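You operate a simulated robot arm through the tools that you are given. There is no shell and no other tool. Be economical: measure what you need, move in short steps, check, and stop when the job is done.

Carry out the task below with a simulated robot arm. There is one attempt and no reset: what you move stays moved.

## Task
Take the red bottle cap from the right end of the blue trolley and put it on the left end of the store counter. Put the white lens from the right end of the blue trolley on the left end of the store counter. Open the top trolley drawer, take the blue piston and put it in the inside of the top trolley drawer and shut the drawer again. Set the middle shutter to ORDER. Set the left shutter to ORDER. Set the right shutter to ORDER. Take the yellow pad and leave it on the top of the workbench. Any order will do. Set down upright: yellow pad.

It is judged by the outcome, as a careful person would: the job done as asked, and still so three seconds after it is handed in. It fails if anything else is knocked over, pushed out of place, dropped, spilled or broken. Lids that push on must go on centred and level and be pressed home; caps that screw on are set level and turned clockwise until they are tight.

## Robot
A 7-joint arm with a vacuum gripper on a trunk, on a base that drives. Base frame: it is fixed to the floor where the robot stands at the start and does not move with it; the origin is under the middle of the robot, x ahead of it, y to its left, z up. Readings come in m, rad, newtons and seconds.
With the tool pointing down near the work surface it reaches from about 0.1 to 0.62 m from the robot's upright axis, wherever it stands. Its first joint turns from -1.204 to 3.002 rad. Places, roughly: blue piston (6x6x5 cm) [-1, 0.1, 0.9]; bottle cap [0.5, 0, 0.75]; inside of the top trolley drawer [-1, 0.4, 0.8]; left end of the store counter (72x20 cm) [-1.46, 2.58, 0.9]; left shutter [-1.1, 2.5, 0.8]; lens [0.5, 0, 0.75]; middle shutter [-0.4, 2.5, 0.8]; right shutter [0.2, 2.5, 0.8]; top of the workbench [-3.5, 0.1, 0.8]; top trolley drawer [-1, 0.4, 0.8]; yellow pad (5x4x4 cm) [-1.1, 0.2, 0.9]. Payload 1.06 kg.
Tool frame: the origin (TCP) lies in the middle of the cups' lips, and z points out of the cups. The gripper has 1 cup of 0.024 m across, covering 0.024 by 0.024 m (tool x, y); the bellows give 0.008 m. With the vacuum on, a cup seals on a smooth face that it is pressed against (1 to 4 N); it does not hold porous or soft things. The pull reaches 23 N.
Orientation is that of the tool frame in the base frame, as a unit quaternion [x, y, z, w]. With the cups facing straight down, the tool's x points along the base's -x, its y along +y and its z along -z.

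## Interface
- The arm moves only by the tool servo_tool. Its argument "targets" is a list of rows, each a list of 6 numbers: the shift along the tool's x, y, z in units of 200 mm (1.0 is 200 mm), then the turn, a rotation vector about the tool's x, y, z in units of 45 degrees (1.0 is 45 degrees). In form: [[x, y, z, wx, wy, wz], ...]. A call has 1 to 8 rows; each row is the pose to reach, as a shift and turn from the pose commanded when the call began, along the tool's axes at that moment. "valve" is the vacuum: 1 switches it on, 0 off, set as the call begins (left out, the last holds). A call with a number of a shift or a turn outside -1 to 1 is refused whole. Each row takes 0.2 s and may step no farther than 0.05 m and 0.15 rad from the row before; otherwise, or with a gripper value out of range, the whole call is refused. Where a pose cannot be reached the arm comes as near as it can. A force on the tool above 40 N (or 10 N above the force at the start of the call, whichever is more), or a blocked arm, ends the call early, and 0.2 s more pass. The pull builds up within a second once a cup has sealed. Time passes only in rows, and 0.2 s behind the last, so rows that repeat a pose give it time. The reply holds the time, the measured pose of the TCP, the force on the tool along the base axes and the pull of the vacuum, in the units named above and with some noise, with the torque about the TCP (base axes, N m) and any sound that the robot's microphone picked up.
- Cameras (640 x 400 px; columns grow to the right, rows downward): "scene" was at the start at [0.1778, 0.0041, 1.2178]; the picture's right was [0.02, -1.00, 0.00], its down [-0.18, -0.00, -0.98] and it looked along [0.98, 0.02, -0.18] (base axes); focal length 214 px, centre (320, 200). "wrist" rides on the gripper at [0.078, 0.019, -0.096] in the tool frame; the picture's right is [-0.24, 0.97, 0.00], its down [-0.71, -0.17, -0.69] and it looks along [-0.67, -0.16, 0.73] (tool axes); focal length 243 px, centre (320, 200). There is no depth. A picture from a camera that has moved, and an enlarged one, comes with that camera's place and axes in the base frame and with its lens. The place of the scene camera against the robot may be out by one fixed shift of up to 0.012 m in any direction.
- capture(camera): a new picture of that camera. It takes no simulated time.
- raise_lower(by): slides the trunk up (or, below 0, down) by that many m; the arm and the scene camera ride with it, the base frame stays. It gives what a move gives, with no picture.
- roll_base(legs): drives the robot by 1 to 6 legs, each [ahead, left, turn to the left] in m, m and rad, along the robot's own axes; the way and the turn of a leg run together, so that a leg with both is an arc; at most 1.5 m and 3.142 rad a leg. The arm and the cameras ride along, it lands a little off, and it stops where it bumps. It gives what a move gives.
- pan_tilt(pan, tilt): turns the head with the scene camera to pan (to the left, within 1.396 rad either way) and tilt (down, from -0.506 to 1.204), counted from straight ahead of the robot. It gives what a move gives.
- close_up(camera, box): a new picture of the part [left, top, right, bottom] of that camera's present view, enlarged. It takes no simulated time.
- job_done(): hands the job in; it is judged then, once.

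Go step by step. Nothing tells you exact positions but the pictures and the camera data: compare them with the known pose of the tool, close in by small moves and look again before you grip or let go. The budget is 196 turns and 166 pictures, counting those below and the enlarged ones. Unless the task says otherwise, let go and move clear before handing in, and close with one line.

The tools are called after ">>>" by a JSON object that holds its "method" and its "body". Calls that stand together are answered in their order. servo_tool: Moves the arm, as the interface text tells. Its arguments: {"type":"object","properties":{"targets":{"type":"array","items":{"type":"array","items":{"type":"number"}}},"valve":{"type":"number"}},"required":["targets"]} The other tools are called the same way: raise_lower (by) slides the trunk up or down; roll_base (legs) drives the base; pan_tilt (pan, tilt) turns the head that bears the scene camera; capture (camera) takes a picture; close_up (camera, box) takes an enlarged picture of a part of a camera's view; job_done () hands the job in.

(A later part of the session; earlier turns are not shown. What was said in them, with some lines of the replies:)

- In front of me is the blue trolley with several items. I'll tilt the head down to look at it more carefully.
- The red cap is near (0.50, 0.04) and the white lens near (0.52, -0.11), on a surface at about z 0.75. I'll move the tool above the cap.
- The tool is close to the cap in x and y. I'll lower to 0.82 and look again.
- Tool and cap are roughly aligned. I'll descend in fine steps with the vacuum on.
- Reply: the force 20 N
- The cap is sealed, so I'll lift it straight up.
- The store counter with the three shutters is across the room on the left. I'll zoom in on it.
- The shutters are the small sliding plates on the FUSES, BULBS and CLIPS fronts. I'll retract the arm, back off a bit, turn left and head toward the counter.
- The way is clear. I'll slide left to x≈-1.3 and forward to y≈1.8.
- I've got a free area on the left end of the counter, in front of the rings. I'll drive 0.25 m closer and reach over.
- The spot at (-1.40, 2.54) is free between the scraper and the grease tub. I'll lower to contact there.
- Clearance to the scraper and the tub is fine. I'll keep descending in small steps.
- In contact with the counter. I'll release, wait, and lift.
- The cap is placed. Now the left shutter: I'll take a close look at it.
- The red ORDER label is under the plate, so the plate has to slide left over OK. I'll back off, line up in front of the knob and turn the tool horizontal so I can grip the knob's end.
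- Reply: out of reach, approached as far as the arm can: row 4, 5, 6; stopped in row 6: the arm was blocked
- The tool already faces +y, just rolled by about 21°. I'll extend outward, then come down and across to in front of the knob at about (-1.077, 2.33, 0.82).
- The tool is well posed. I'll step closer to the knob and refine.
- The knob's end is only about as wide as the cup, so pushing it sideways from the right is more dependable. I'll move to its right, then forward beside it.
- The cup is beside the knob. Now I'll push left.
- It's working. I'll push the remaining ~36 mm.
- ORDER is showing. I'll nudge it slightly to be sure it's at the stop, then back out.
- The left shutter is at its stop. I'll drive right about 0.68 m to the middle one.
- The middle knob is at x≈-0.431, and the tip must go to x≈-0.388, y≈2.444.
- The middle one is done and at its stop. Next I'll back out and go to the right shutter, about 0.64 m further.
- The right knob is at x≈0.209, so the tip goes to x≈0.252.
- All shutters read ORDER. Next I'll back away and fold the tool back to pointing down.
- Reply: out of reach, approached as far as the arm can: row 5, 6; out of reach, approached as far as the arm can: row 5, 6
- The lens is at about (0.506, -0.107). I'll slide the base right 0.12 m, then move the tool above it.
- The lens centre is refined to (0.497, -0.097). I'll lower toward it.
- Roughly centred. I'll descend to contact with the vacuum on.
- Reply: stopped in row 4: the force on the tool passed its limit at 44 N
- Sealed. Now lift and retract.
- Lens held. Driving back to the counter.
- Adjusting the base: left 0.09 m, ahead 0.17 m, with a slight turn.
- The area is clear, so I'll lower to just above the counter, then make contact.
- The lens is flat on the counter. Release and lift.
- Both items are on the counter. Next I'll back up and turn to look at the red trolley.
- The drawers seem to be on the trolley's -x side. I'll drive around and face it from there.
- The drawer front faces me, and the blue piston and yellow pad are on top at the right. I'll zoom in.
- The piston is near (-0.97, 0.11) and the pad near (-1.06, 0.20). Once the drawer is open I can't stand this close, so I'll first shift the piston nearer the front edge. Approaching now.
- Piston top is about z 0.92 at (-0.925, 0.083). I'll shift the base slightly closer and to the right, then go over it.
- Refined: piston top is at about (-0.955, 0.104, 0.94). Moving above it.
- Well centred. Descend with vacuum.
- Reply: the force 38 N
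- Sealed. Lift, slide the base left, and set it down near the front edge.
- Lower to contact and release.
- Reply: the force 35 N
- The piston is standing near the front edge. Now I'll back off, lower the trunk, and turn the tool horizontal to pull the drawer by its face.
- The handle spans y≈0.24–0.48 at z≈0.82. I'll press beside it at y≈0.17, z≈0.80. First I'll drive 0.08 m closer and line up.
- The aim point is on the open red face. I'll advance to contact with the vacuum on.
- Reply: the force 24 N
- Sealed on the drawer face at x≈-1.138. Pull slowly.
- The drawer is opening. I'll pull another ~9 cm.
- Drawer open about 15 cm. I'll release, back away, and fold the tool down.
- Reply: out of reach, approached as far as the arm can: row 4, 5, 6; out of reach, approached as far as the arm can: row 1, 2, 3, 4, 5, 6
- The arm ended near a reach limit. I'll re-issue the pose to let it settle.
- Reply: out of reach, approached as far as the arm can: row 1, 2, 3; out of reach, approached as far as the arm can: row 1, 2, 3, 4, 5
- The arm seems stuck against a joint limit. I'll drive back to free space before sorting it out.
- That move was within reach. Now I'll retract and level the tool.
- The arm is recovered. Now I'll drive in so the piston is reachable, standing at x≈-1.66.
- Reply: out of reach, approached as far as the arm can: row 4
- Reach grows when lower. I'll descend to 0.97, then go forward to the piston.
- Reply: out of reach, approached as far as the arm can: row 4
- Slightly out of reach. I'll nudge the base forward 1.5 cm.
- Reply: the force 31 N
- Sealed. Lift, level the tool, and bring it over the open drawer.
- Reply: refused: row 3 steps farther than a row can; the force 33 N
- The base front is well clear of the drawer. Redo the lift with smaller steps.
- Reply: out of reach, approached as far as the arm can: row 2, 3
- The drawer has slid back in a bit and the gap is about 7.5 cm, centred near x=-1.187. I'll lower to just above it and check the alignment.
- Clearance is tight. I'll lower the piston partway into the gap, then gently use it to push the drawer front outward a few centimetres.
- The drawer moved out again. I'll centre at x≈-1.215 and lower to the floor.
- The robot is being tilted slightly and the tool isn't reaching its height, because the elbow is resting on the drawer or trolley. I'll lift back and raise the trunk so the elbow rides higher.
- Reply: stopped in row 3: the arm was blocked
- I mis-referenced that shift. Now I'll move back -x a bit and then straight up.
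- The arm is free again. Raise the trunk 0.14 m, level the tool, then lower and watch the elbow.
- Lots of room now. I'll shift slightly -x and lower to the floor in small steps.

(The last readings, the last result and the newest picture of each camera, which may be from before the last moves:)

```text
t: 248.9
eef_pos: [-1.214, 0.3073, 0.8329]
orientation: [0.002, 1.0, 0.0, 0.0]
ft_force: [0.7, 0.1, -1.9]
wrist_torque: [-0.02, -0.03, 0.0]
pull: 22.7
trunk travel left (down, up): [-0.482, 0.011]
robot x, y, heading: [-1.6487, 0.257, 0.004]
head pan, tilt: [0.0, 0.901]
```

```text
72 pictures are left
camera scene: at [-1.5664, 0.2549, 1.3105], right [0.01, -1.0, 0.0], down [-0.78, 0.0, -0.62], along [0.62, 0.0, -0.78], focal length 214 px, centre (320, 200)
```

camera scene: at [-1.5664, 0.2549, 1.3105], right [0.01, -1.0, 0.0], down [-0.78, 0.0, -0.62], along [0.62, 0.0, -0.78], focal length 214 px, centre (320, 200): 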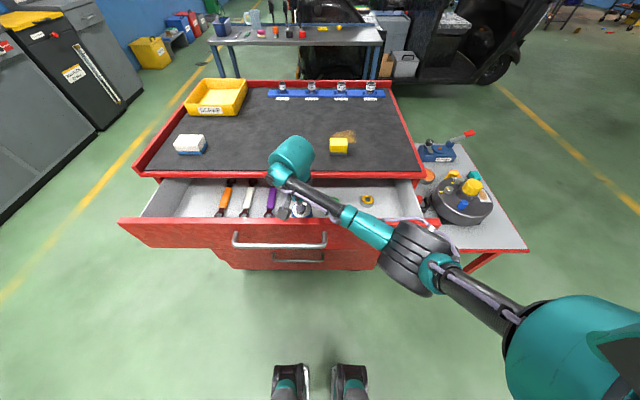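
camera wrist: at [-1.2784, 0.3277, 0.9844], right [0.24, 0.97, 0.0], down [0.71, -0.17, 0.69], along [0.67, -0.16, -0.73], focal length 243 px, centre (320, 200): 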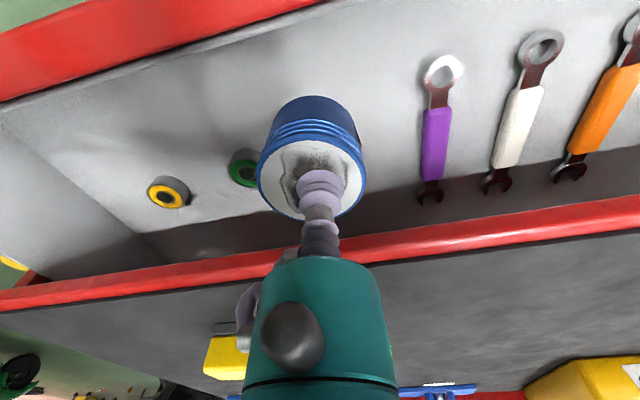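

No tilt this time. Keep lowering.

>>> {"method": "servo_tool", "body": {"targets": [[0, 0, 0.03, 0, 0, 0], [0, 0, 0.05, 0, 0, 0], [0, 0, 0.07, 0, 0, 0], [0, 0, 0.09, 0, 0, 0]]}}

>>> {"method": "capture", "body": {"camera": "wrist"}}

```text
t: 249.9
eef_pos: [-1.2149, 0.3062, 0.8153]
orientation: [0.0, 1.0, 0.001, 0.001]
ft_force: [-0.9, 0.7, -1.9]
wrist_torque: [0.0, 0.03, -0.03]
pull: 22.8
trunk travel left (down, up): [-0.482, 0.011]
robot x, y, heading: [-1.6474, 0.254, 0.005]
head pan, tilt: [0.0, 0.901]
```

```text
71 pictures are left
camera wrist: at [-1.2942, 0.327, 0.9102], right [0.24, 0.97, 0.0], down [0.71, -0.17, 0.69], along [0.67, -0.16, -0.73], focal length 243 px, centre (320, 200)
```

wrist: 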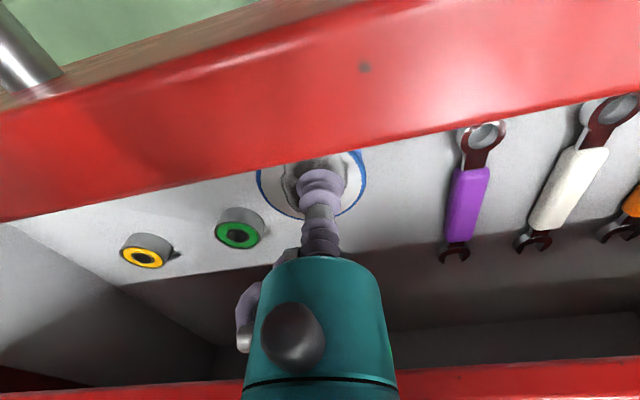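

Roughly 8 mm remain to the floor. I'll continue in tiny steps, watching for contact.

>>> {"method": "servo_tool", "body": {"targets": [[0, 0, 0.015, 0, 0, 0], [0, 0, 0.03, 0, 0, 0], [0, 0, 0.04, 0, 0, 0], [0, 0, 0.045, 0, 0, 0]]}}

>>> {"method": "capture", "body": {"camera": "wrist"}}

```text
t: 250.9
eef_pos: [-1.2151, 0.3063, 0.807]
orientation: [0.001, 1.0, 0.001, 0.0]
ft_force: [0.9, -0.7, -1.2]
wrist_torque: [0.02, -0.02, -0.01]
pull: 23.0
trunk travel left (down, up): [-0.482, 0.011]
robot x, y, heading: [-1.6494, 0.2542, 0.006]
head pan, tilt: [0.0, 0.901]
```

```text
70 pictures are left
camera wrist: at [-1.2936, 0.3265, 0.902], right [0.24, 0.97, 0.0], down [0.71, -0.17, 0.69], along [0.67, -0.16, -0.73], focal length 243 px, centre (320, 200)
```

wrist: 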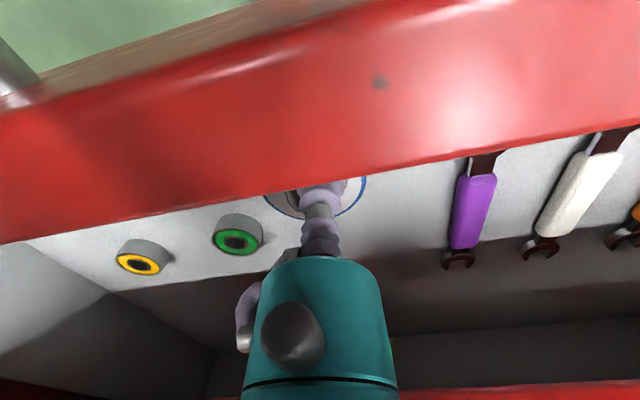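

>>> {"method": "servo_tool", "body": {"targets": [[0, 0, 0.01, 0, 0, 0], [0, 0, 0.02, 0, 0, 0], [0, 0, 0.03, 0, 0, 0], [0, 0, 0.035, 0, 0, 0]]}}

>>> {"method": "close_up", "body": {"camera": "scene", "box": [230, 160, 390, 260]}}

```text
t: 251.9
eef_pos: [-1.214, 0.3084, 0.8031]
orientation: [0.001, 1.0, 0.002, 0.003]
ft_force: [0.2, -2.1, 18.6]
wrist_torque: [-0.03, 0.12, 0.02]
pull: 23.0
trunk travel left (down, up): [-0.482, 0.011]
robot x, y, heading: [-1.646, 0.2544, 0.002]
head pan, tilt: [0.0, 0.901]
```

```text
4.00 times, centred on (310, 210) of scene
camera zoom: at [-1.5676, 0.2546, 1.3108], right [0.01, -1.0, 0.0], down [-0.78, 0.0, -0.62], along [0.62, 0.0, -0.78], focal length 858 px, centre (360, 160)
```

zoom: 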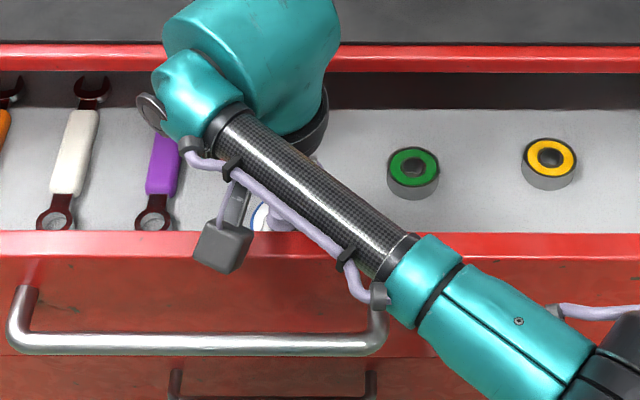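

The piston is on the drawer floor. Release and lift straight up.

>>> {"method": "servo_tool", "body": {"targets": [[0, 0, -0.01, 0, 0, 0], [0, 0, -0.01, 0, 0, 0], [0, 0, -0.01, 0, 0, 0], [0, 0, -0.01, 0, 0, 0], [0, 0, -0.05, 0, 0, 0], [0, 0, -0.25, 0, 0, 0], [0, 0, -0.5, 0, 0, 0], [0, 0, -0.75, 0, 0, 0]], "valve": 0}}

>>> {"method": "capture", "body": {"camera": "wrist"}}

>>> {"method": "capture", "body": {"camera": "scene"}}

```text
t: 253.7
eef_pos: [-1.2144, 0.3059, 0.948]
orientation: [0.002, 1.0, 0.0, 0.001]
ft_force: [0.3, -0.3, 0.1]
wrist_torque: [-0.01, 0.01, -0.03]
pull: 0.1
trunk travel left (down, up): [-0.482, 0.011]
robot x, y, heading: [-1.6452, 0.2499, 0.002]
head pan, tilt: [0.0, 0.901]
```

```text
68 pictures are left
camera wrist: at [-1.2936, 0.3251, 1.0432], right [0.24, 0.97, 0.0], down [0.71, -0.17, 0.69], along [0.67, -0.16, -0.73], focal length 243 px, centre (320, 200)
```

wrist: 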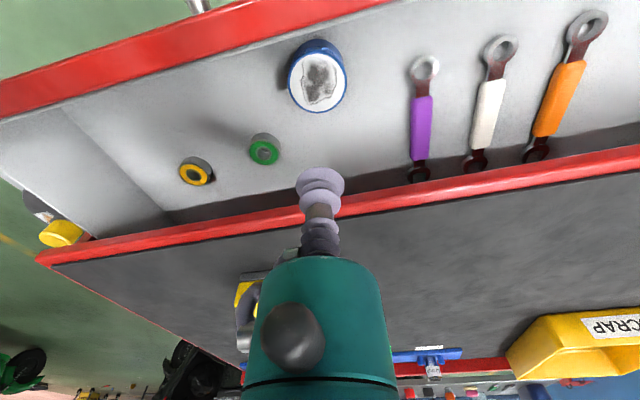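

```text
67 pictures are left
camera scene: at [-1.5666, 0.2551, 1.3106], right [0.01, -1.0, 0.0], down [-0.78, 0.0, -0.62], along [0.62, 0.0, -0.78], focal length 214 px, centre (320, 200)
```

scene: 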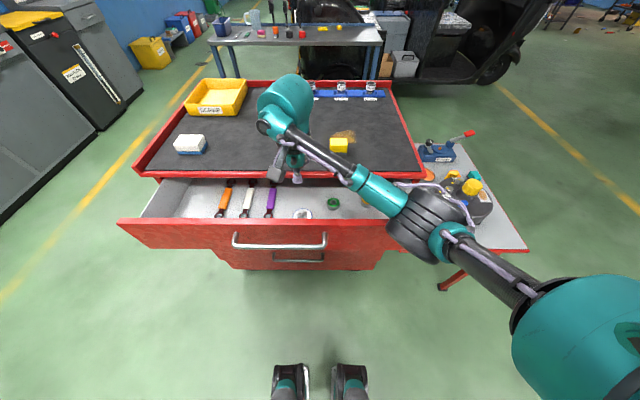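

The piston stands in the drawer. To shut it, I'll back off, tilt the tool 45° forward, and push the drawer face beside the handle.

>>> {"method": "roll_base", "body": {"legs": [[-0.32, 0, 0]]}}

>>> {"method": "raise_lower", "body": {"by": -0.14}}

>>> {"method": "servo_tool", "body": {"targets": [[-0.05, -0.1, 0, 0, -0.16, 0], [-0.1, -0.2, 0, 0, -0.33, 0], [-0.15, -0.3, 0, 0, -0.5, 0], [-0.2, -0.4, 0, 0, -0.67, 0], [-0.25, -0.5, 0, 0, -0.84, 0], [-0.25, -0.65, 0, 0, -1, 0]]}}

>>> {"method": "pan_tilt", "body": {"pan": 0, "tilt": 0.6}}

>>> {"method": "capture", "body": {"camera": "scene"}}

```text
t: 255.9
eef_pos: [-1.5382, 0.3031, 0.9483]
orientation: [0.004, 1.0, 0.001, 0.001]
ft_force: [-0.3, -0.6, 0.6]
wrist_torque: [-0.04, 0.01, -0.02]
pull: 0.1
trunk travel left (down, up): [-0.482, 0.011]
robot x, y, heading: [-1.9726, 0.2513, -0.003]
head pan, tilt: [0.0, 0.901]
```

```text
t: 257.6
eef_pos: [-1.5379, 0.3032, 0.8076]
orientation: [0.004, 1.0, 0.001, 0.001]
ft_force: [-0.5, 0.6, -0.3]
wrist_torque: [-0.02, 0.01, 0.02]
pull: 0.1
trunk travel left (down, up): [-0.342, 0.151]
robot x, y, heading: [-1.9679, 0.2524, 0.003]
head pan, tilt: [0.0, 0.901]
```

```text
t: 258.9
eef_pos: [-1.4867, 0.1722, 0.8075]
orientation: [0.003, 0.923, -0.001, 0.384]
ft_force: [-0.2, 0.1, -0.7]
wrist_torque: [-0.01, -0.02, -0.01]
pull: 0.1
trunk travel left (down, up): [-0.342, 0.151]
robot x, y, heading: [-1.968, 0.2498, -0.002]
head pan, tilt: [0.0, 0.901]
```

```text
t: 259.8
eef_pos: [-1.4859, 0.1731, 0.8072]
orientation: [0.006, 0.924, -0.002, 0.382]
ft_force: [0.0, 0.4, -0.4]
wrist_torque: [0.01, 0.0, 0.02]
pull: 0.1
trunk travel left (down, up): [-0.342, 0.151]
robot x, y, heading: [-1.9679, 0.2503, 0.002]
head pan, tilt: [0.0, 0.6]
```

```text
66 pictures are left
camera scene: at [-1.7976, 0.2534, 1.1795], right [0.0, -1.0, 0.0], down [-0.57, 0.0, -0.82], along [0.82, 0.0, -0.57], focal length 214 px, centre (320, 200)
```

scene: 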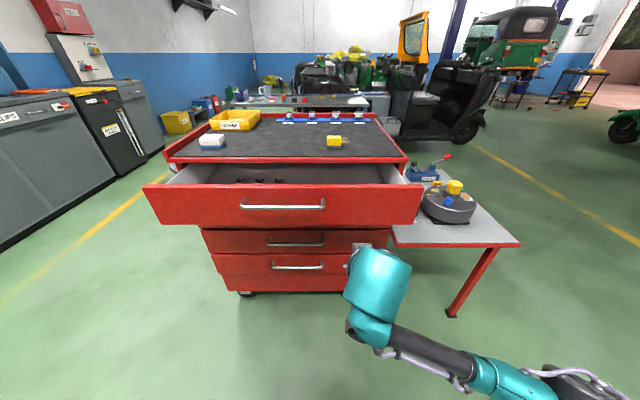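

Driving forward so the tip meets the drawer face and starts to push.

>>> {"method": "roll_base", "body": {"legs": [[0.15, 0, 0]]}}

>>> {"method": "capture", "body": {"camera": "wrist"}}

>>> {"method": "capture", "body": {"camera": "scene"}}

```text
t: 261.1
eef_pos: [-1.3404, 0.1712, 0.8074]
orientation: [0.005, 0.924, -0.001, 0.383]
ft_force: [-0.2, 0.9, 0.9]
wrist_torque: [-0.03, 0.0, -0.05]
pull: 0.1
trunk travel left (down, up): [-0.342, 0.151]
robot x, y, heading: [-1.8239, 0.2493, -0.008]
head pan, tilt: [0.0, 0.6]
```

```text
65 pictures are left
camera wrist: at [-1.4636, 0.1919, 0.819], right [0.18, 0.97, 0.17], down [0.01, -0.17, 0.98], along [0.98, -0.17, -0.04], focal length 243 px, centre (320, 200)
```

wrist: 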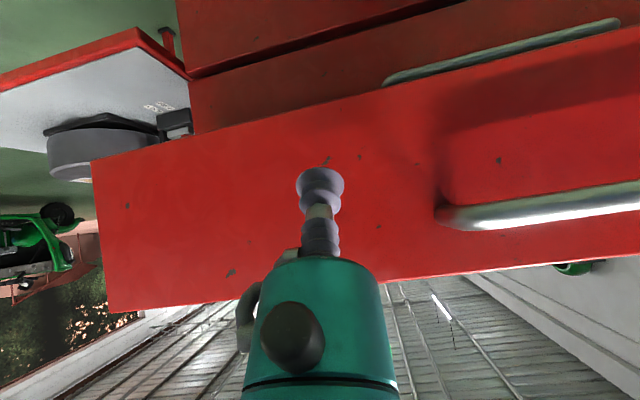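

```text
64 pictures are left
camera scene: at [-1.6509, 0.2526, 1.1795], right [0.0, -1.0, 0.0], down [-0.57, 0.0, -0.82], along [0.82, 0.0, -0.57], focal length 214 px, centre (320, 200)
```

scene: 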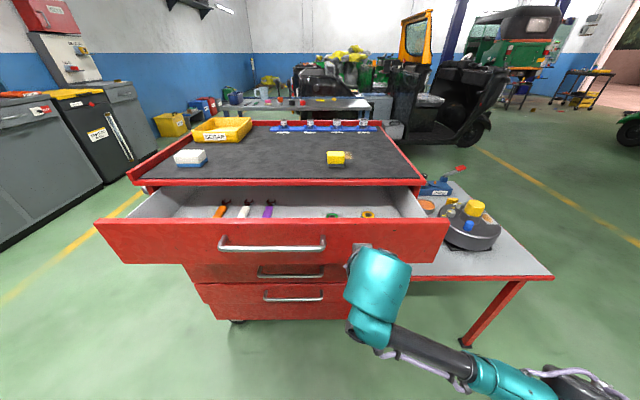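

Push softly with the arm first.

>>> {"method": "servo_tool", "body": {"targets": [[-0.04, 0, 0.04, 0, 0, 0], [-0.08, 0, 0.08, 0, 0, 0], [-0.12, 0, 0.12, 0, 0, 0], [-0.16, 0, 0.16, 0, 0, 0], [-0.2, 0, 0.2, 0, 0, 0], [-0.25, 0, 0.25, 0, 0, 0], [-0.3, 0, 0.3, 0, 0, 0], [-0.35, 0, 0.35, 0, 0, 0]]}}

>>> {"method": "capture", "body": {"camera": "scene"}}

```text
t: 262.9
eef_pos: [-1.2403, 0.1696, 0.8053]
orientation: [0.006, 0.924, -0.002, 0.383]
ft_force: [0.2, -0.1, 0.2]
wrist_torque: [0.03, 0.04, 0.01]
pull: 0.0
trunk travel left (down, up): [-0.342, 0.151]
robot x, y, heading: [-1.8249, 0.252, -0.002]
head pan, tilt: [0.0, 0.6]
```

```text
63 pictures are left
camera scene: at [-1.6511, 0.2527, 1.1796], right [0.0, -1.0, 0.0], down [-0.57, 0.0, -0.82], along [0.82, 0.0, -0.57], focal length 214 px, centre (320, 200)
```

scene: 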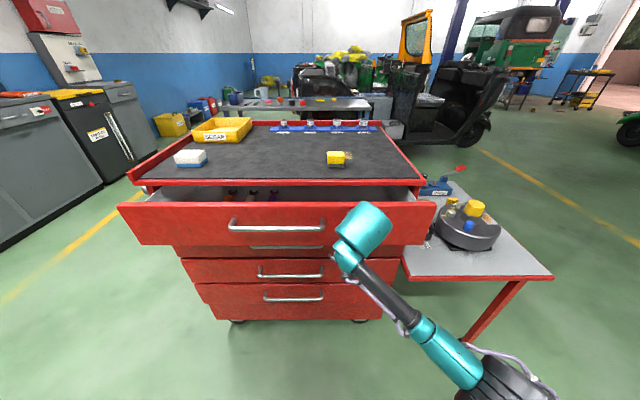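

It's closing. I'll drive forward 8 cm and finish with small arm steps.

>>> {"method": "roll_base", "body": {"legs": [[0.08, 0, 0]]}}

>>> {"method": "servo_tool", "body": {"targets": [[-0.02, 0, 0.02, 0, 0, 0], [-0.04, 0, 0.04, 0, 0, 0], [-0.06, 0, 0.06, 0, 0, 0], [-0.08, 0, 0.08, 0, 0, 0], [-0.1, 0, 0.1, 0, 0, 0]]}}

>>> {"method": "capture", "body": {"camera": "scene"}}

```text
t: 264.0
eef_pos: [-1.161, 0.1696, 0.807]
orientation: [0.006, 0.924, -0.002, 0.382]
ft_force: [0.6, -0.4, 0.0]
wrist_torque: [0.06, 0.0, -0.01]
pull: 0.0
trunk travel left (down, up): [-0.342, 0.151]
robot x, y, heading: [-1.7418, 0.248, -0.004]
head pan, tilt: [0.0, 0.6]
```

```text
t: 265.0
eef_pos: [-1.146, 0.1694, 0.8054]
orientation: [0.006, 0.925, -0.002, 0.38]
ft_force: [-24.2, -3.1, 8.8]
wrist_torque: [0.15, -0.27, 0.01]
pull: 0.0
trunk travel left (down, up): [-0.342, 0.151]
robot x, y, heading: [-1.7476, 0.2484, -0.006]
head pan, tilt: [0.0, 0.6]
stopped in row 4: the force on the tool passed its limit at 48 N (the readings are from after the stop); the commanded pose is now the measured one
```

```text
62 pictures are left
camera scene: at [-1.5753, 0.2515, 1.1802], right [-0.01, -1.0, 0.0], down [-0.56, 0.0, -0.83], along [0.83, 0.0, -0.56], focal length 214 px, centre (320, 200)
```

scene: 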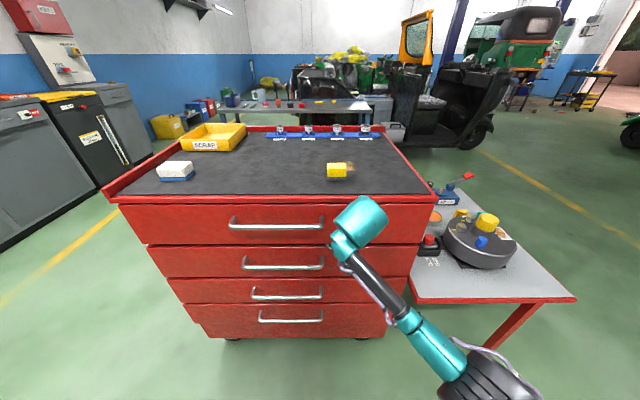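

The drawer is shut. I'll back off, fold the tool down, and look.

>>> {"method": "roll_base", "body": {"legs": [[-0.25, 0, 0]]}}

>>> {"method": "servo_tool", "body": {"targets": [[0, 0, -0.1, 0, 0.16, 0], [0, 0, -0.2, 0, 0.33, 0], [0, 0, -0.3, 0, 0.5, 0], [0, 0, -0.4, 0, 0.67, 0], [0, 0, -0.5, 0, 0.84, 0], [0, 0, -0.6, 0, 1, 0]]}}

>>> {"method": "close_up", "body": {"camera": "scene", "box": [100, 120, 440, 340]}}

```text
t: 266.8
eef_pos: [-1.3987, 0.1684, 0.8038]
orientation: [0.008, 0.925, -0.004, 0.379]
ft_force: [0.2, -0.4, 0.0]
wrist_torque: [-0.01, 0.0, 0.01]
pull: 0.1
trunk travel left (down, up): [-0.342, 0.151]
robot x, y, heading: [-2.0013, 0.25, -0.012]
head pan, tilt: [0.0, 0.6]
```

```text
t: 268.2
eef_pos: [-1.483, 0.1671, 0.8878]
orientation: [0.011, 1.0, -0.001, -0.007]
ft_force: [0.1, 0.3, -0.9]
wrist_torque: [0.04, -0.02, 0.01]
pull: 0.1
out of reach, approached as far as the arm can: row 4
trunk travel left (down, up): [-0.342, 0.151]
robot x, y, heading: [-2.0003, 0.2509, -0.012]
head pan, tilt: [0.0, 0.6]
```

```text
1.82 times, centred on (270, 230) of scene
camera zoom: at [-1.8271, 0.2528, 1.1796], right [-0.01, -1.0, 0.0], down [-0.56, 0.01, -0.83], along [0.83, -0.01, -0.56], focal length 390 px, centre (411, 146)
```

zoom: 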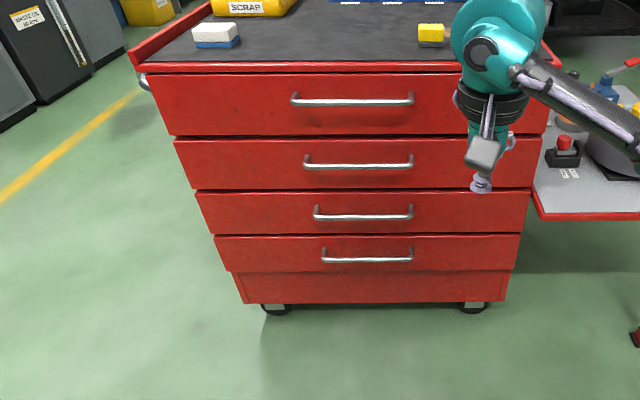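

The drawer is fully shut. Next the yellow pad: I'll raise the tool and drive in.

>>> {"method": "servo_tool", "body": {"targets": [[0.2, 0, -0.1, -0.01, -0.02, 0.02], [0.3, 0, -0.3, -0.01, -0.02, 0.02], [0.4, 0, -0.5, -0.01, -0.02, 0.02], [0.4, 0, -0.75, -0.01, -0.02, 0.02]]}}

>>> {"method": "roll_base", "body": {"legs": [[0.43, 0, 0.012]]}}

>>> {"method": "capture", "body": {"camera": "wrist"}}

```text
t: 269.2
eef_pos: [-1.56, 0.1711, 1.0398]
orientation: [0.018, 1.0, 0.004, 0.003]
ft_force: [-0.3, 0.5, -0.5]
wrist_torque: [-0.01, 0.04, 0.03]
pull: 0.1
trunk travel left (down, up): [-0.342, 0.151]
robot x, y, heading: [-2.0015, 0.2524, -0.011]
head pan, tilt: [0.0, 0.6]
```

```text
t: 271.9
eef_pos: [-1.1241, 0.1733, 1.0402]
orientation: [0.012, 1.0, 0.004, 0.003]
ft_force: [0.0, 0.4, 0.0]
wrist_torque: [0.01, -0.02, -0.02]
pull: 0.0
trunk travel left (down, up): [-0.342, 0.151]
robot x, y, heading: [-1.565, 0.2517, -0.004]
head pan, tilt: [0.0, 0.6]
```

```text
60 pictures are left
camera wrist: at [-1.2025, 0.193, 1.1351], right [0.26, 0.97, 0.01], down [0.7, -0.19, 0.69], along [0.67, -0.17, -0.73], focal length 243 px, centre (320, 200)
```

wrist: 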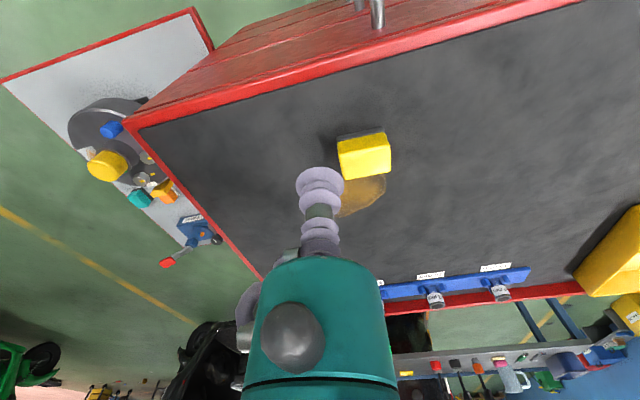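

The pad is at about (-1.055, 0.203). Moving above it.

>>> {"method": "servo_tool", "body": {"targets": [[-0.15, 0.07, 0.1, 0.01, 0.01, -0.03], [-0.345, 0.15, 0.2, 0.01, 0.01, -0.03], [-0.345, 0.15, 0.37, 0.01, 0.01, -0.03], [-0.345, 0.15, 0.37, 0.01, 0.01, -0.03]]}}

>>> {"method": "close_up", "body": {"camera": "wrist", "box": [220, 50, 420, 250]}}

>>> {"method": "close_up", "body": {"camera": "scene", "box": [280, 100, 440, 220]}}

```text
t: 272.9
eef_pos: [-1.0535, 0.1999, 0.9667]
orientation: [0.001, 1.0, -0.001, 0.0]
ft_force: [-0.4, -0.1, -0.4]
wrist_torque: [-0.02, -0.01, 0.0]
pull: 0.0
trunk travel left (down, up): [-0.342, 0.151]
robot x, y, heading: [-1.5657, 0.2516, 0.001]
head pan, tilt: [0.0, 0.6]
```

```text
2.00 times, centred on (320, 150) of wrist
camera zoom: at [-1.1325, 0.2197, 1.0624], right [0.24, 0.97, 0.0], down [0.71, -0.17, 0.68], along [0.66, -0.16, -0.73], focal length 485 px, centre (320, 300)
```

zoom: 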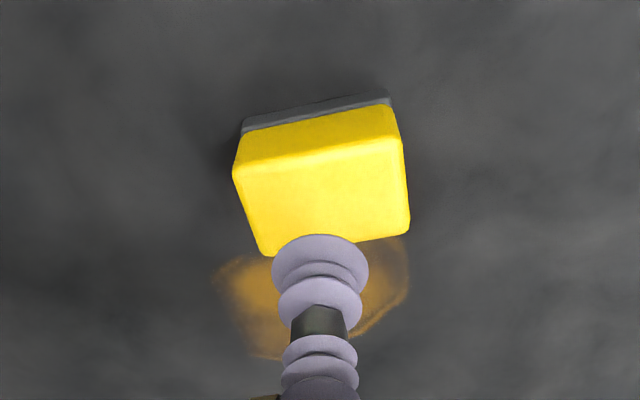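

```text
3.33 times, centred on (360, 160) of scene
camera zoom: at [-1.3926, 0.252, 1.1796], right [0.0, -1.0, 0.0], down [-0.56, 0.0, -0.83], along [0.83, 0.0, -0.56], focal length 715 px, centre (187, 333)
```

zoom: 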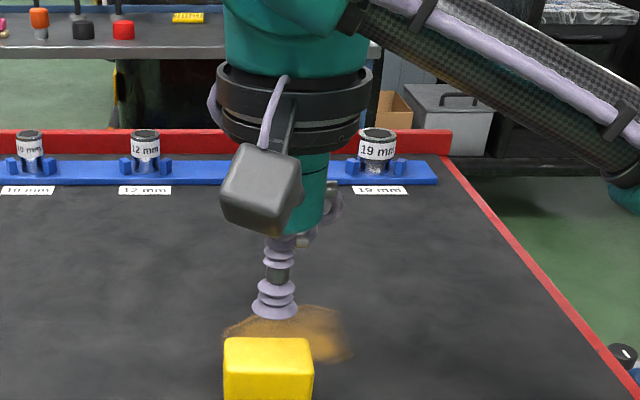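

Aligned well. Descend with vacuum.

>>> {"method": "servo_tool", "body": {"targets": [[-0.02, 0, 0.1, 0, 0, 0], [-0.02, 0, 0.15, 0, 0, 0], [-0.02, 0, 0.18, 0, 0, 0], [-0.02, 0, 0.21, 0, 0, 0], [-0.02, 0, 0.23, 0, 0, 0]], "valve": 1}}

>>> {"method": "close_up", "body": {"camera": "wrist", "box": [220, 50, 420, 250]}}

```text
t: 274.0
eef_pos: [-1.0495, 0.2018, 0.9292]
orientation: [0.001, 1.0, 0.002, 0.006]
ft_force: [-1.0, -0.7, 12.4]
wrist_torque: [-0.07, 0.02, 0.06]
pull: 22.5
trunk travel left (down, up): [-0.342, 0.151]
robot x, y, heading: [-1.5641, 0.2501, 0.004]
head pan, tilt: [0.0, 0.6]
stopped in row 5: the force on the tool passed its limit at 44 N (the readings are from after the stop); the commanded pose is now the measured one
```

```text
2.00 times, centred on (320, 150) of wrist
camera zoom: at [-1.1291, 0.22, 1.0233], right [0.24, 0.97, 0.01], down [0.7, -0.18, 0.69], along [0.67, -0.16, -0.72], focal length 485 px, centre (320, 300)
```

zoom: 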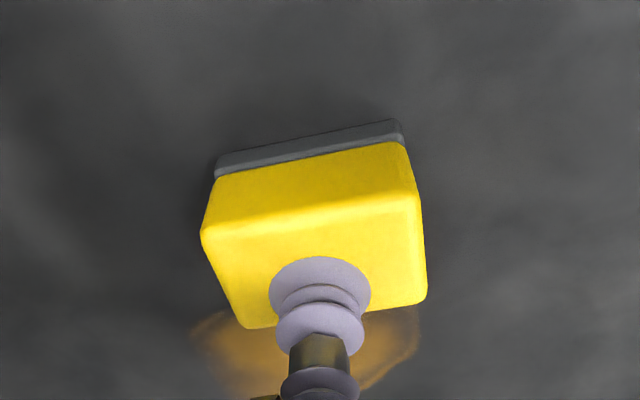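

Sealed. Lift, retract, back out and turn toward the workbench.

>>> {"method": "servo_tool", "body": {"targets": [[0, 0, -0.05, 0, 0, 0], [0, 0, -0.25, 0, 0, 0], [0, 0, -0.45, 0, 0, 0], [0.2, 0, -0.5, 0, 0, 0], [0.4, 0, -0.5, 0, 0, 0], [0.6, 0.05, -0.5, 0, 0, 0], [0.8, 0.1, -0.5, 0, 0, 0], [0.95, 0.15, -0.5, 0, 0, 0]]}}

>>> {"method": "roll_base", "body": {"legs": [[-0.5, 0, 0], [0, 0, 3.13]]}}

>>> {"method": "pan_tilt", "body": {"pan": -0.2, "tilt": 0.4}}

>>> {"method": "capture", "body": {"camera": "scene"}}

```text
t: 275.8
eef_pos: [-1.2371, 0.2322, 1.0235]
orientation: [0.002, 1.0, 0.001, 0.005]
ft_force: [-0.2, 0.0, -0.2]
wrist_torque: [-0.01, 0.03, -0.03]
pull: 23.0
trunk travel left (down, up): [-0.342, 0.151]
robot x, y, heading: [-1.5636, 0.2517, -0.002]
head pan, tilt: [0.0, 0.6]
```

```text
t: 286.1
eef_pos: [-2.4067, 0.2689, 1.024]
orientation: [1.0, -0.003, -0.005, 0.001]
ft_force: [0.1, 0.1, -0.7]
wrist_torque: [-0.04, -0.03, -0.01]
pull: 22.5
trunk travel left (down, up): [-0.342, 0.151]
robot x, y, heading: [-2.0788, 0.2513, 3.136]
head pan, tilt: [0.0, 0.6]
```

```text
t: 286.9
eef_pos: [-2.4074, 0.2704, 1.0246]
orientation: [1.0, -0.004, -0.004, 0.001]
ft_force: [1.2, -0.6, -0.3]
wrist_torque: [-0.02, 0.02, -0.02]
pull: 22.7
trunk travel left (down, up): [-0.342, 0.151]
robot x, y, heading: [-2.081, 0.2494, 3.138]
head pan, tilt: [-0.201, 0.4]
```

```text
56 pictures are left
camera scene: at [-2.269, 0.2727, 1.1978], right [0.2, 0.98, 0.0], down [0.38, -0.08, -0.92], along [-0.9, 0.19, -0.39], focal length 214 px, centre (320, 200)
```

scene: 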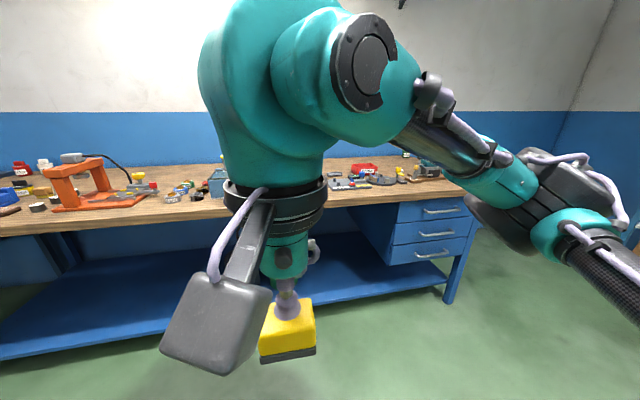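

The workbench front edge is near x≈-3.2. I'll drive closer and look at the surface.

>>> {"method": "roll_base", "body": {"legs": [[0.45, 0, 0]]}}

>>> {"method": "pan_tilt", "body": {"pan": 0, "tilt": 0.5}}

>>> {"method": "capture", "body": {"camera": "scene"}}

>>> {"method": "capture", "body": {"camera": "wrist"}}

```text
t: 289.6
eef_pos: [-2.85, 0.2704, 1.0242]
orientation: [1.0, -0.002, -0.004, 0.001]
ft_force: [0.0, 0.7, -0.9]
wrist_torque: [-0.01, -0.01, 0.0]
pull: 22.8
trunk travel left (down, up): [-0.342, 0.151]
robot x, y, heading: [-2.5227, 0.2536, 3.143]
head pan, tilt: [-0.201, 0.4]
```

```text
t: 290.3
eef_pos: [-2.8499, 0.2709, 1.0249]
orientation: [1.0, -0.002, -0.005, 0.001]
ft_force: [-0.7, 0.2, 0.3]
wrist_torque: [0.01, -0.02, 0.01]
pull: 22.9
trunk travel left (down, up): [-0.342, 0.151]
robot x, y, heading: [-2.5192, 0.2518, 3.142]
head pan, tilt: [0.0, 0.499]
```

```text
55 pictures are left
camera scene: at [-2.7119, 0.2552, 1.1887], right [0.0, 1.0, 0.0], down [0.48, 0.0, -0.88], along [-0.88, 0.0, -0.48], focal length 214 px, centre (320, 200)
```

scene: 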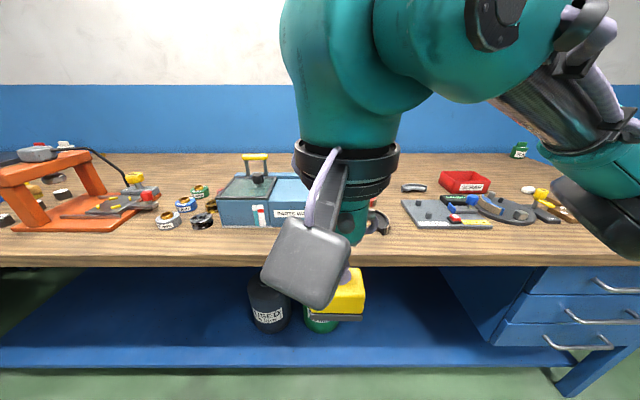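

```text
54 pictures are left
camera wrist: at [-2.7717, 0.2513, 1.1194], right [-0.24, -0.97, 0.0], down [-0.7, 0.18, 0.69], along [-0.67, 0.16, -0.72], focal length 243 px, centre (320, 200)
```

wrist: 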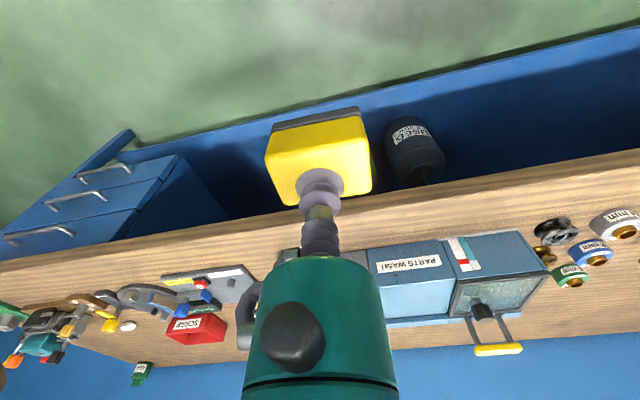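

The bench is busy with items. I'll move the arm aside to see the gap behind it.

>>> {"method": "servo_tool", "body": {"targets": [[0, 0.2, 0, 0, 0, 0], [0, 0.4, 0, 0, 0, 0], [0, 0.6, 0, 0, 0, 0], [0, 0.8, 0, 0, 0, 0], [0, 1, 0, 0, 0, 0]]}}

>>> {"method": "capture", "body": {"camera": "scene"}}

```text
t: 291.5
eef_pos: [-2.8502, 0.0699, 1.0252]
orientation: [1.0, -0.002, -0.004, 0.0]
ft_force: [-0.5, -0.8, -1.0]
wrist_torque: [0.01, -0.04, 0.03]
pull: 22.6
trunk travel left (down, up): [-0.342, 0.151]
robot x, y, heading: [-2.5243, 0.2506, 3.141]
head pan, tilt: [0.0, 0.499]
```

```text
53 pictures are left
camera scene: at [-2.7118, 0.2547, 1.1887], right [0.0, 1.0, 0.0], down [0.48, 0.0, -0.88], along [-0.88, 0.0, -0.48], focal length 214 px, centre (320, 200)
```

scene: 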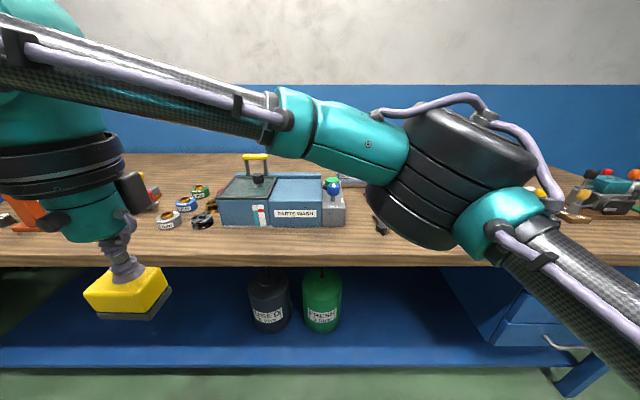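

There's a free gap at about (-3.235, 0.375), between the wash box and the small black item. I'll raise the trunk for elbow clearance and approach.

>>> {"method": "raise_lower", "body": {"by": 0.12}}

>>> {"method": "roll_base", "body": {"legs": [[0, -0.12, 0], [0.17, 0, 0]]}}

>>> {"method": "servo_tool", "body": {"targets": [[-0.1, -0.15, 0.08, 0, 0, 0], [-0.2, -0.3, 0.16, 0, 0, 0], [-0.35, -0.45, 0.2, 0, 0, 0], [-0.5, -0.6, 0.24, 0, 0, 0], [-0.65, -0.75, 0.3, 0, 0, 0], [-0.8, -0.85, 0.35, 0, 0, 0], [-0.95, -0.92, 0.4, 0, 0, 0]]}}

>>> {"method": "capture", "body": {"camera": "scene"}}

>>> {"method": "capture", "body": {"camera": "wrist"}}

```text
t: 293.0
eef_pos: [-2.851, 0.0698, 1.1437]
orientation: [1.0, -0.002, -0.005, 0.003]
ft_force: [0.9, 0.7, -1.0]
wrist_torque: [-0.01, 0.01, 0.03]
pull: 23.2
trunk travel left (down, up): [-0.462, 0.031]
robot x, y, heading: [-2.5193, 0.2545, 3.137]
head pan, tilt: [0.0, 0.499]
```

```text
t: 295.8
eef_pos: [-3.018, 0.1935, 1.144]
orientation: [1.0, -0.002, -0.005, 0.001]
ft_force: [-0.1, -0.3, -1.5]
wrist_torque: [-0.02, 0.01, 0.03]
pull: 22.8
trunk travel left (down, up): [-0.462, 0.031]
robot x, y, heading: [-2.6868, 0.3729, 3.141]
head pan, tilt: [0.0, 0.499]
```

```text
t: 297.4
eef_pos: [-3.2085, 0.3783, 1.07]
orientation: [1.0, -0.002, -0.004, 0.001]
ft_force: [0.3, -0.4, -1.0]
wrist_torque: [0.0, 0.03, 0.01]
pull: 23.4
trunk travel left (down, up): [-0.462, 0.031]
robot x, y, heading: [-2.6868, 0.3752, 3.139]
head pan, tilt: [0.0, 0.499]
```

```text
52 pictures are left
camera scene: at [-2.821, 0.3778, 1.3234], right [0.0, 1.0, 0.0], down [0.48, 0.0, -0.88], along [-0.88, 0.0, -0.48], focal length 214 px, centre (320, 200)
```

scene: 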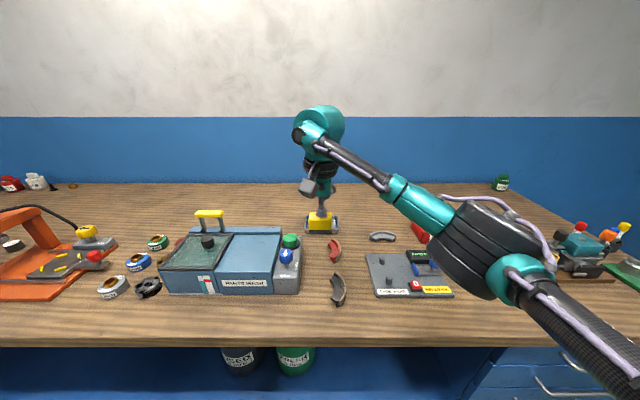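

```text
51 pictures are left
camera wrist: at [-3.1303, 0.3597, 1.1637], right [-0.24, -0.97, 0.0], down [-0.7, 0.17, 0.69], along [-0.67, 0.16, -0.72], focal length 243 px, centre (320, 200)
```

wrist: 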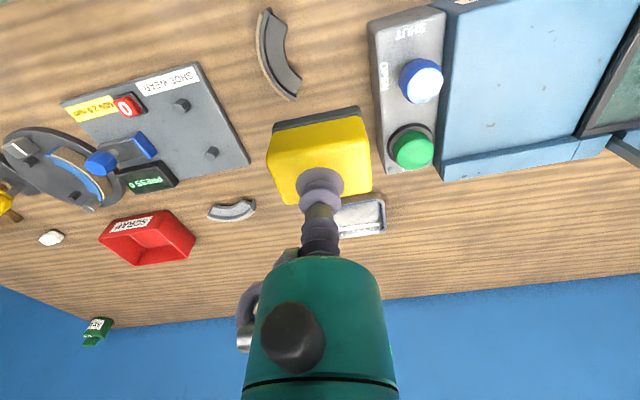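

Now I can see it well: the bench top is about z 0.86 and its front strip is free. I'll place the pad at about (-3.13, 0.365).

>>> {"method": "servo_tool", "body": {"targets": [[0.13, 0.02, 0, 0, 0, 0], [0.26, 0.04, 0.05, 0, 0, 0], [0.39, 0.065, 0.15, 0, 0, 0], [0.39, 0.065, 0.35, 0, 0, 0], [0.39, 0.065, 0.55, 0, 0, 0], [0.39, 0.065, 0.68, 0, 0, 0]]}}

>>> {"method": "capture", "body": {"camera": "scene"}}

>>> {"method": "capture", "body": {"camera": "wrist"}}

```text
t: 298.8
eef_pos: [-3.131, 0.3641, 0.9297]
orientation: [1.0, -0.002, -0.006, 0.001]
ft_force: [-0.1, 0.1, 0.4]
wrist_torque: [0.02, 0.0, 0.05]
pull: 23.2
trunk travel left (down, up): [-0.462, 0.031]
robot x, y, heading: [-2.689, 0.3786, 3.138]
head pan, tilt: [0.0, 0.499]
```

```text
50 pictures are left
camera scene: at [-2.8207, 0.3778, 1.3234], right [0.0, 1.0, 0.0], down [0.48, 0.0, -0.88], along [-0.88, 0.0, -0.48], focal length 214 px, centre (320, 200)
```

scene: 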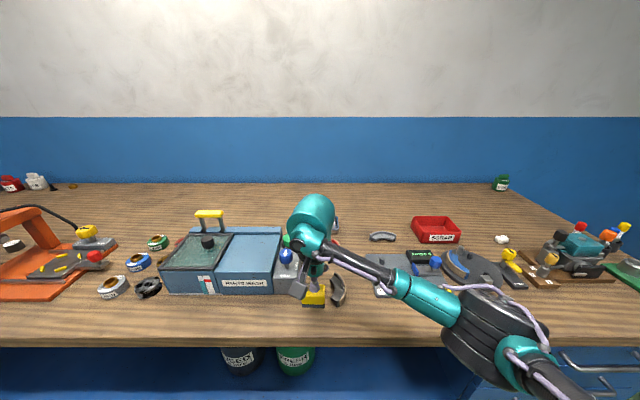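

```text
49 pictures are left
camera wrist: at [-3.0525, 0.3445, 1.0249], right [-0.24, -0.97, 0.0], down [-0.7, 0.18, 0.69], along [-0.67, 0.16, -0.72], focal length 243 px, centre (320, 200)
```

wrist: 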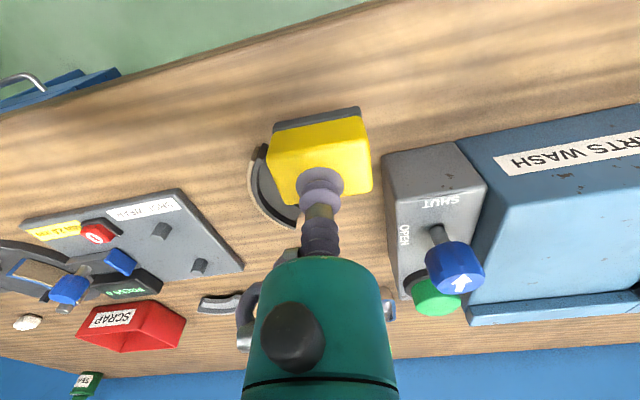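

I'll ease it slightly toward the front edge to stay clear of the shoe, then lower to contact.

>>> {"method": "servo_tool", "body": {"targets": [[0.08, 0.02, 0, 0, 0, 0], [0.08, 0.02, 0.05, 0, 0, 0], [0.08, 0.02, 0.09, 0, 0, 0], [0.08, 0.02, 0.11, 0, 0, 0], [0.08, 0.02, 0.13, 0, 0, 0]]}}

>>> {"method": "close_up", "body": {"camera": "scene", "box": [250, 230, 410, 350]}}

```text
t: 300.0
eef_pos: [-3.1149, 0.3603, 0.9045]
orientation: [1.0, -0.001, -0.004, 0.002]
ft_force: [-0.5, -0.3, -1.4]
wrist_torque: [0.0, -0.01, -0.05]
pull: 23.1
trunk travel left (down, up): [-0.462, 0.031]
robot x, y, heading: [-2.6888, 0.3742, 3.141]
head pan, tilt: [0.0, 0.499]
```

```text
3.33 times, centred on (330, 290) of scene
camera zoom: at [-2.8207, 0.3778, 1.3234], right [0.0, 1.0, 0.0], down [0.48, 0.0, -0.88], along [-0.88, 0.0, -0.48], focal length 715 px, centre (287, -100)
```

zoom: 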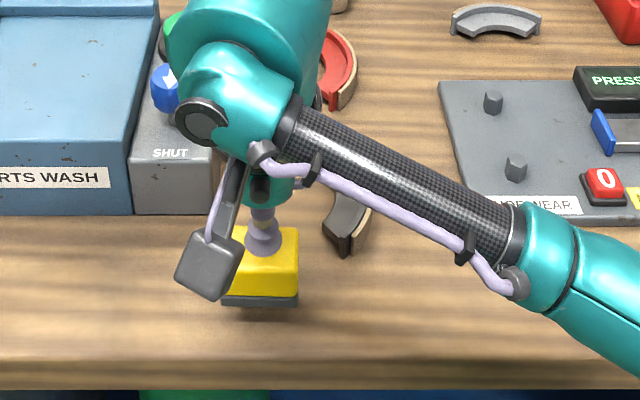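

Good position. Lower the last bit to contact.

>>> {"method": "servo_tool", "body": {"targets": [[0, 0, 0.01, 0, 0, 0], [0, 0, 0.02, 0, 0, 0], [0, 0, 0.03, 0, 0, 0], [0, 0, 0.04, 0, 0, 0]]}}

```text
t: 301.0
eef_pos: [-3.1147, 0.3595, 0.8961]
orientation: [1.0, -0.002, -0.005, 0.001]
ft_force: [0.2, 0.1, -0.6]
wrist_torque: [0.01, -0.01, 0.03]
pull: 22.7
trunk travel left (down, up): [-0.462, 0.031]
robot x, y, heading: [-2.6863, 0.3753, 3.143]
head pan, tilt: [0.0, 0.499]
```

>>> {"method": "servo_tool", "body": {"targets": [[0, 0, 0.012, 0, 0, 0], [0, 0, 0.024, 0, 0, 0], [0, 0, 0.036, 0, 0, 0], [0, 0, 0.046, 0, 0, 0]]}}

>>> {"method": "close_up", "body": {"camera": "scene", "box": [250, 230, 410, 350]}}

```text
t: 302.0
eef_pos: [-3.1162, 0.3606, 0.8852]
orientation: [1.0, -0.002, -0.005, 0.001]
ft_force: [0.3, 0.0, 0.1]
wrist_torque: [0.0, -0.01, 0.01]
pull: 23.0
trunk travel left (down, up): [-0.462, 0.031]
robot x, y, heading: [-2.6825, 0.3773, 3.141]
head pan, tilt: [0.0, 0.499]
```

```text
3.33 times, centred on (330, 290) of scene
camera zoom: at [-2.8207, 0.3778, 1.3234], right [0.0, 1.0, 0.0], down [0.48, 0.0, -0.88], along [-0.88, 0.0, -0.48], focal length 715 px, centre (287, -100)
```

zoom: 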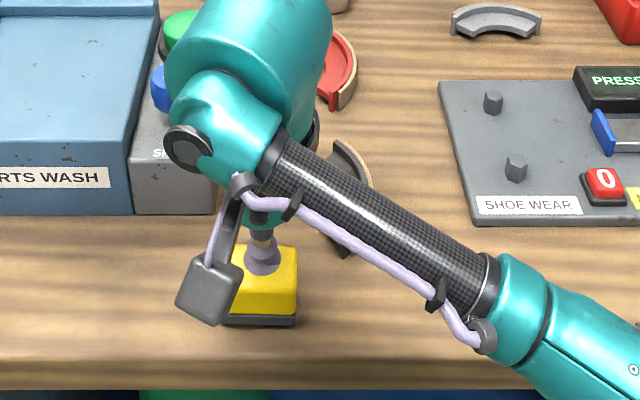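

Still above the surface, so continue down.

>>> {"method": "servo_tool", "body": {"targets": [[0, 0, 0.02, 0, 0, 0], [0, 0, 0.035, 0, 0, 0], [0, 0, 0.05, 0, 0, 0], [0, 0, 0.065, 0, 0, 0]]}}

>>> {"method": "capture", "body": {"camera": "wrist"}}

```text
t: 303.0
eef_pos: [-3.117, 0.36, 0.8764]
orientation: [1.0, -0.003, -0.007, 0.002]
ft_force: [0.1, 2.1, 18.4]
wrist_torque: [0.05, -0.04, 0.02]
pull: 22.9
trunk travel left (down, up): [-0.462, 0.031]
robot x, y, heading: [-2.6909, 0.374, 3.137]
head pan, tilt: [0.0, 0.499]
```

```text
46 pictures are left
camera wrist: at [-3.0369, 0.3406, 0.9698], right [-0.24, -0.97, 0.01], down [-0.7, 0.18, 0.69], along [-0.68, 0.16, -0.72], focal length 243 px, centre (320, 200)
```

wrist: 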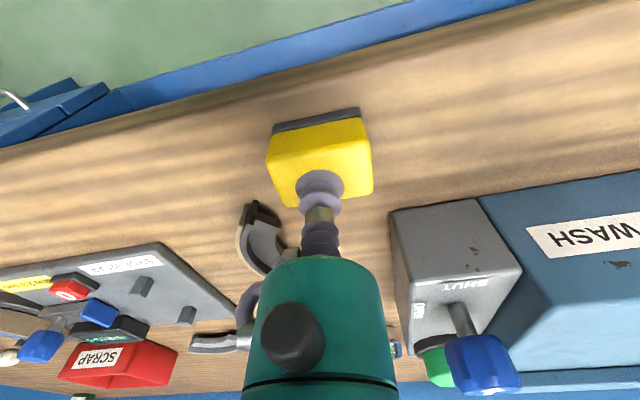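

Contact at 18 N, and the pad is upright and well clear of the edge and other items. Release and lift.

>>> {"method": "servo_tool", "body": {"targets": [[0, 0, -0.01, 0, 0, 0], [0, 0, -0.01, 0, 0, 0], [0, 0, -0.01, 0, 0, 0], [0, 0, -0.01, 0, 0, 0], [0, 0, -0.05, 0, 0, 0], [0, 0, -0.25, 0, 0, 0], [0, 0, -0.5, 0, 0, 0], [0, 0, -0.75, 0, 0, 0]], "valve": 0}}

>>> {"method": "roll_base", "body": {"legs": [[-0.35, 0, 0]]}}

>>> {"method": "capture", "body": {"camera": "scene"}}

>>> {"method": "close_up", "body": {"camera": "wrist", "box": [120, 150, 520, 400]}}

```text
t: 304.8
eef_pos: [-3.117, 0.3615, 1.0239]
orientation: [1.0, -0.001, -0.004, 0.001]
ft_force: [-1.0, 0.5, -0.4]
wrist_torque: [0.03, -0.01, -0.01]
pull: 0.0
trunk travel left (down, up): [-0.462, 0.031]
robot x, y, heading: [-2.6855, 0.3748, 3.144]
head pan, tilt: [0.0, 0.499]
```

```text
t: 307.1
eef_pos: [-2.7671, 0.3594, 1.0229]
orientation: [1.0, -0.002, -0.005, 0.0]
ft_force: [0.7, 0.1, 0.1]
wrist_torque: [0.01, 0.01, 0.03]
pull: 0.0
trunk travel left (down, up): [-0.462, 0.031]
robot x, y, heading: [-2.3371, 0.3746, 3.144]
head pan, tilt: [0.0, 0.499]
```

```text
45 pictures are left
camera scene: at [-2.4707, 0.3774, 1.3235], right [0.0, 1.0, 0.0], down [0.48, 0.0, -0.88], along [-0.88, 0.0, -0.48], focal length 214 px, centre (320, 200)
```

scene: 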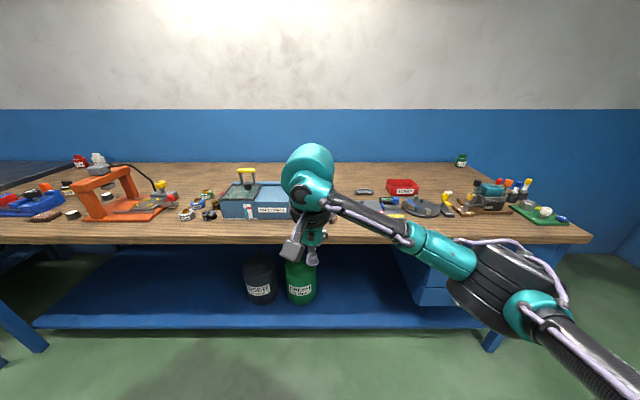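

```text
1.60 times, centred on (320, 275) of wrist
camera zoom: at [-2.688, 0.3412, 1.1179], right [-0.24, -0.97, 0.0], down [-0.7, 0.18, 0.69], along [-0.67, 0.16, -0.72], focal length 388 px, centre (320, 80)
```

zoom: 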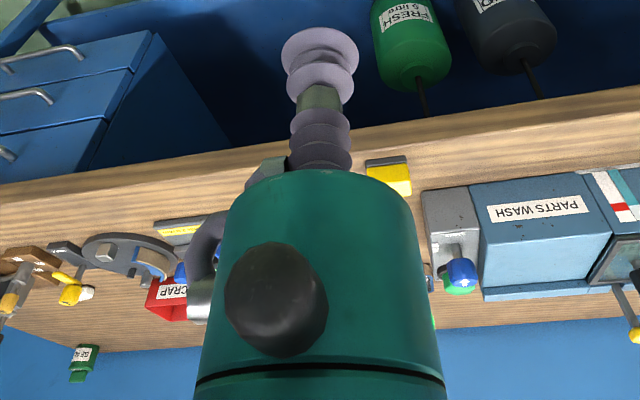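

The pad stands upright on the workbench, the drawer is shut with the piston in it, all three shutters read ORDER, and the cap and lens are on the counter. Handing in.

>>> {"method": "job_done", "body": {}}

```text
The job is handed in.
```

The job is handed in with every part of the task done. The one thing I couldn't confirm is the piston after the drawer closed: it stood upright in the top drawer before I pushed the drawer shut.
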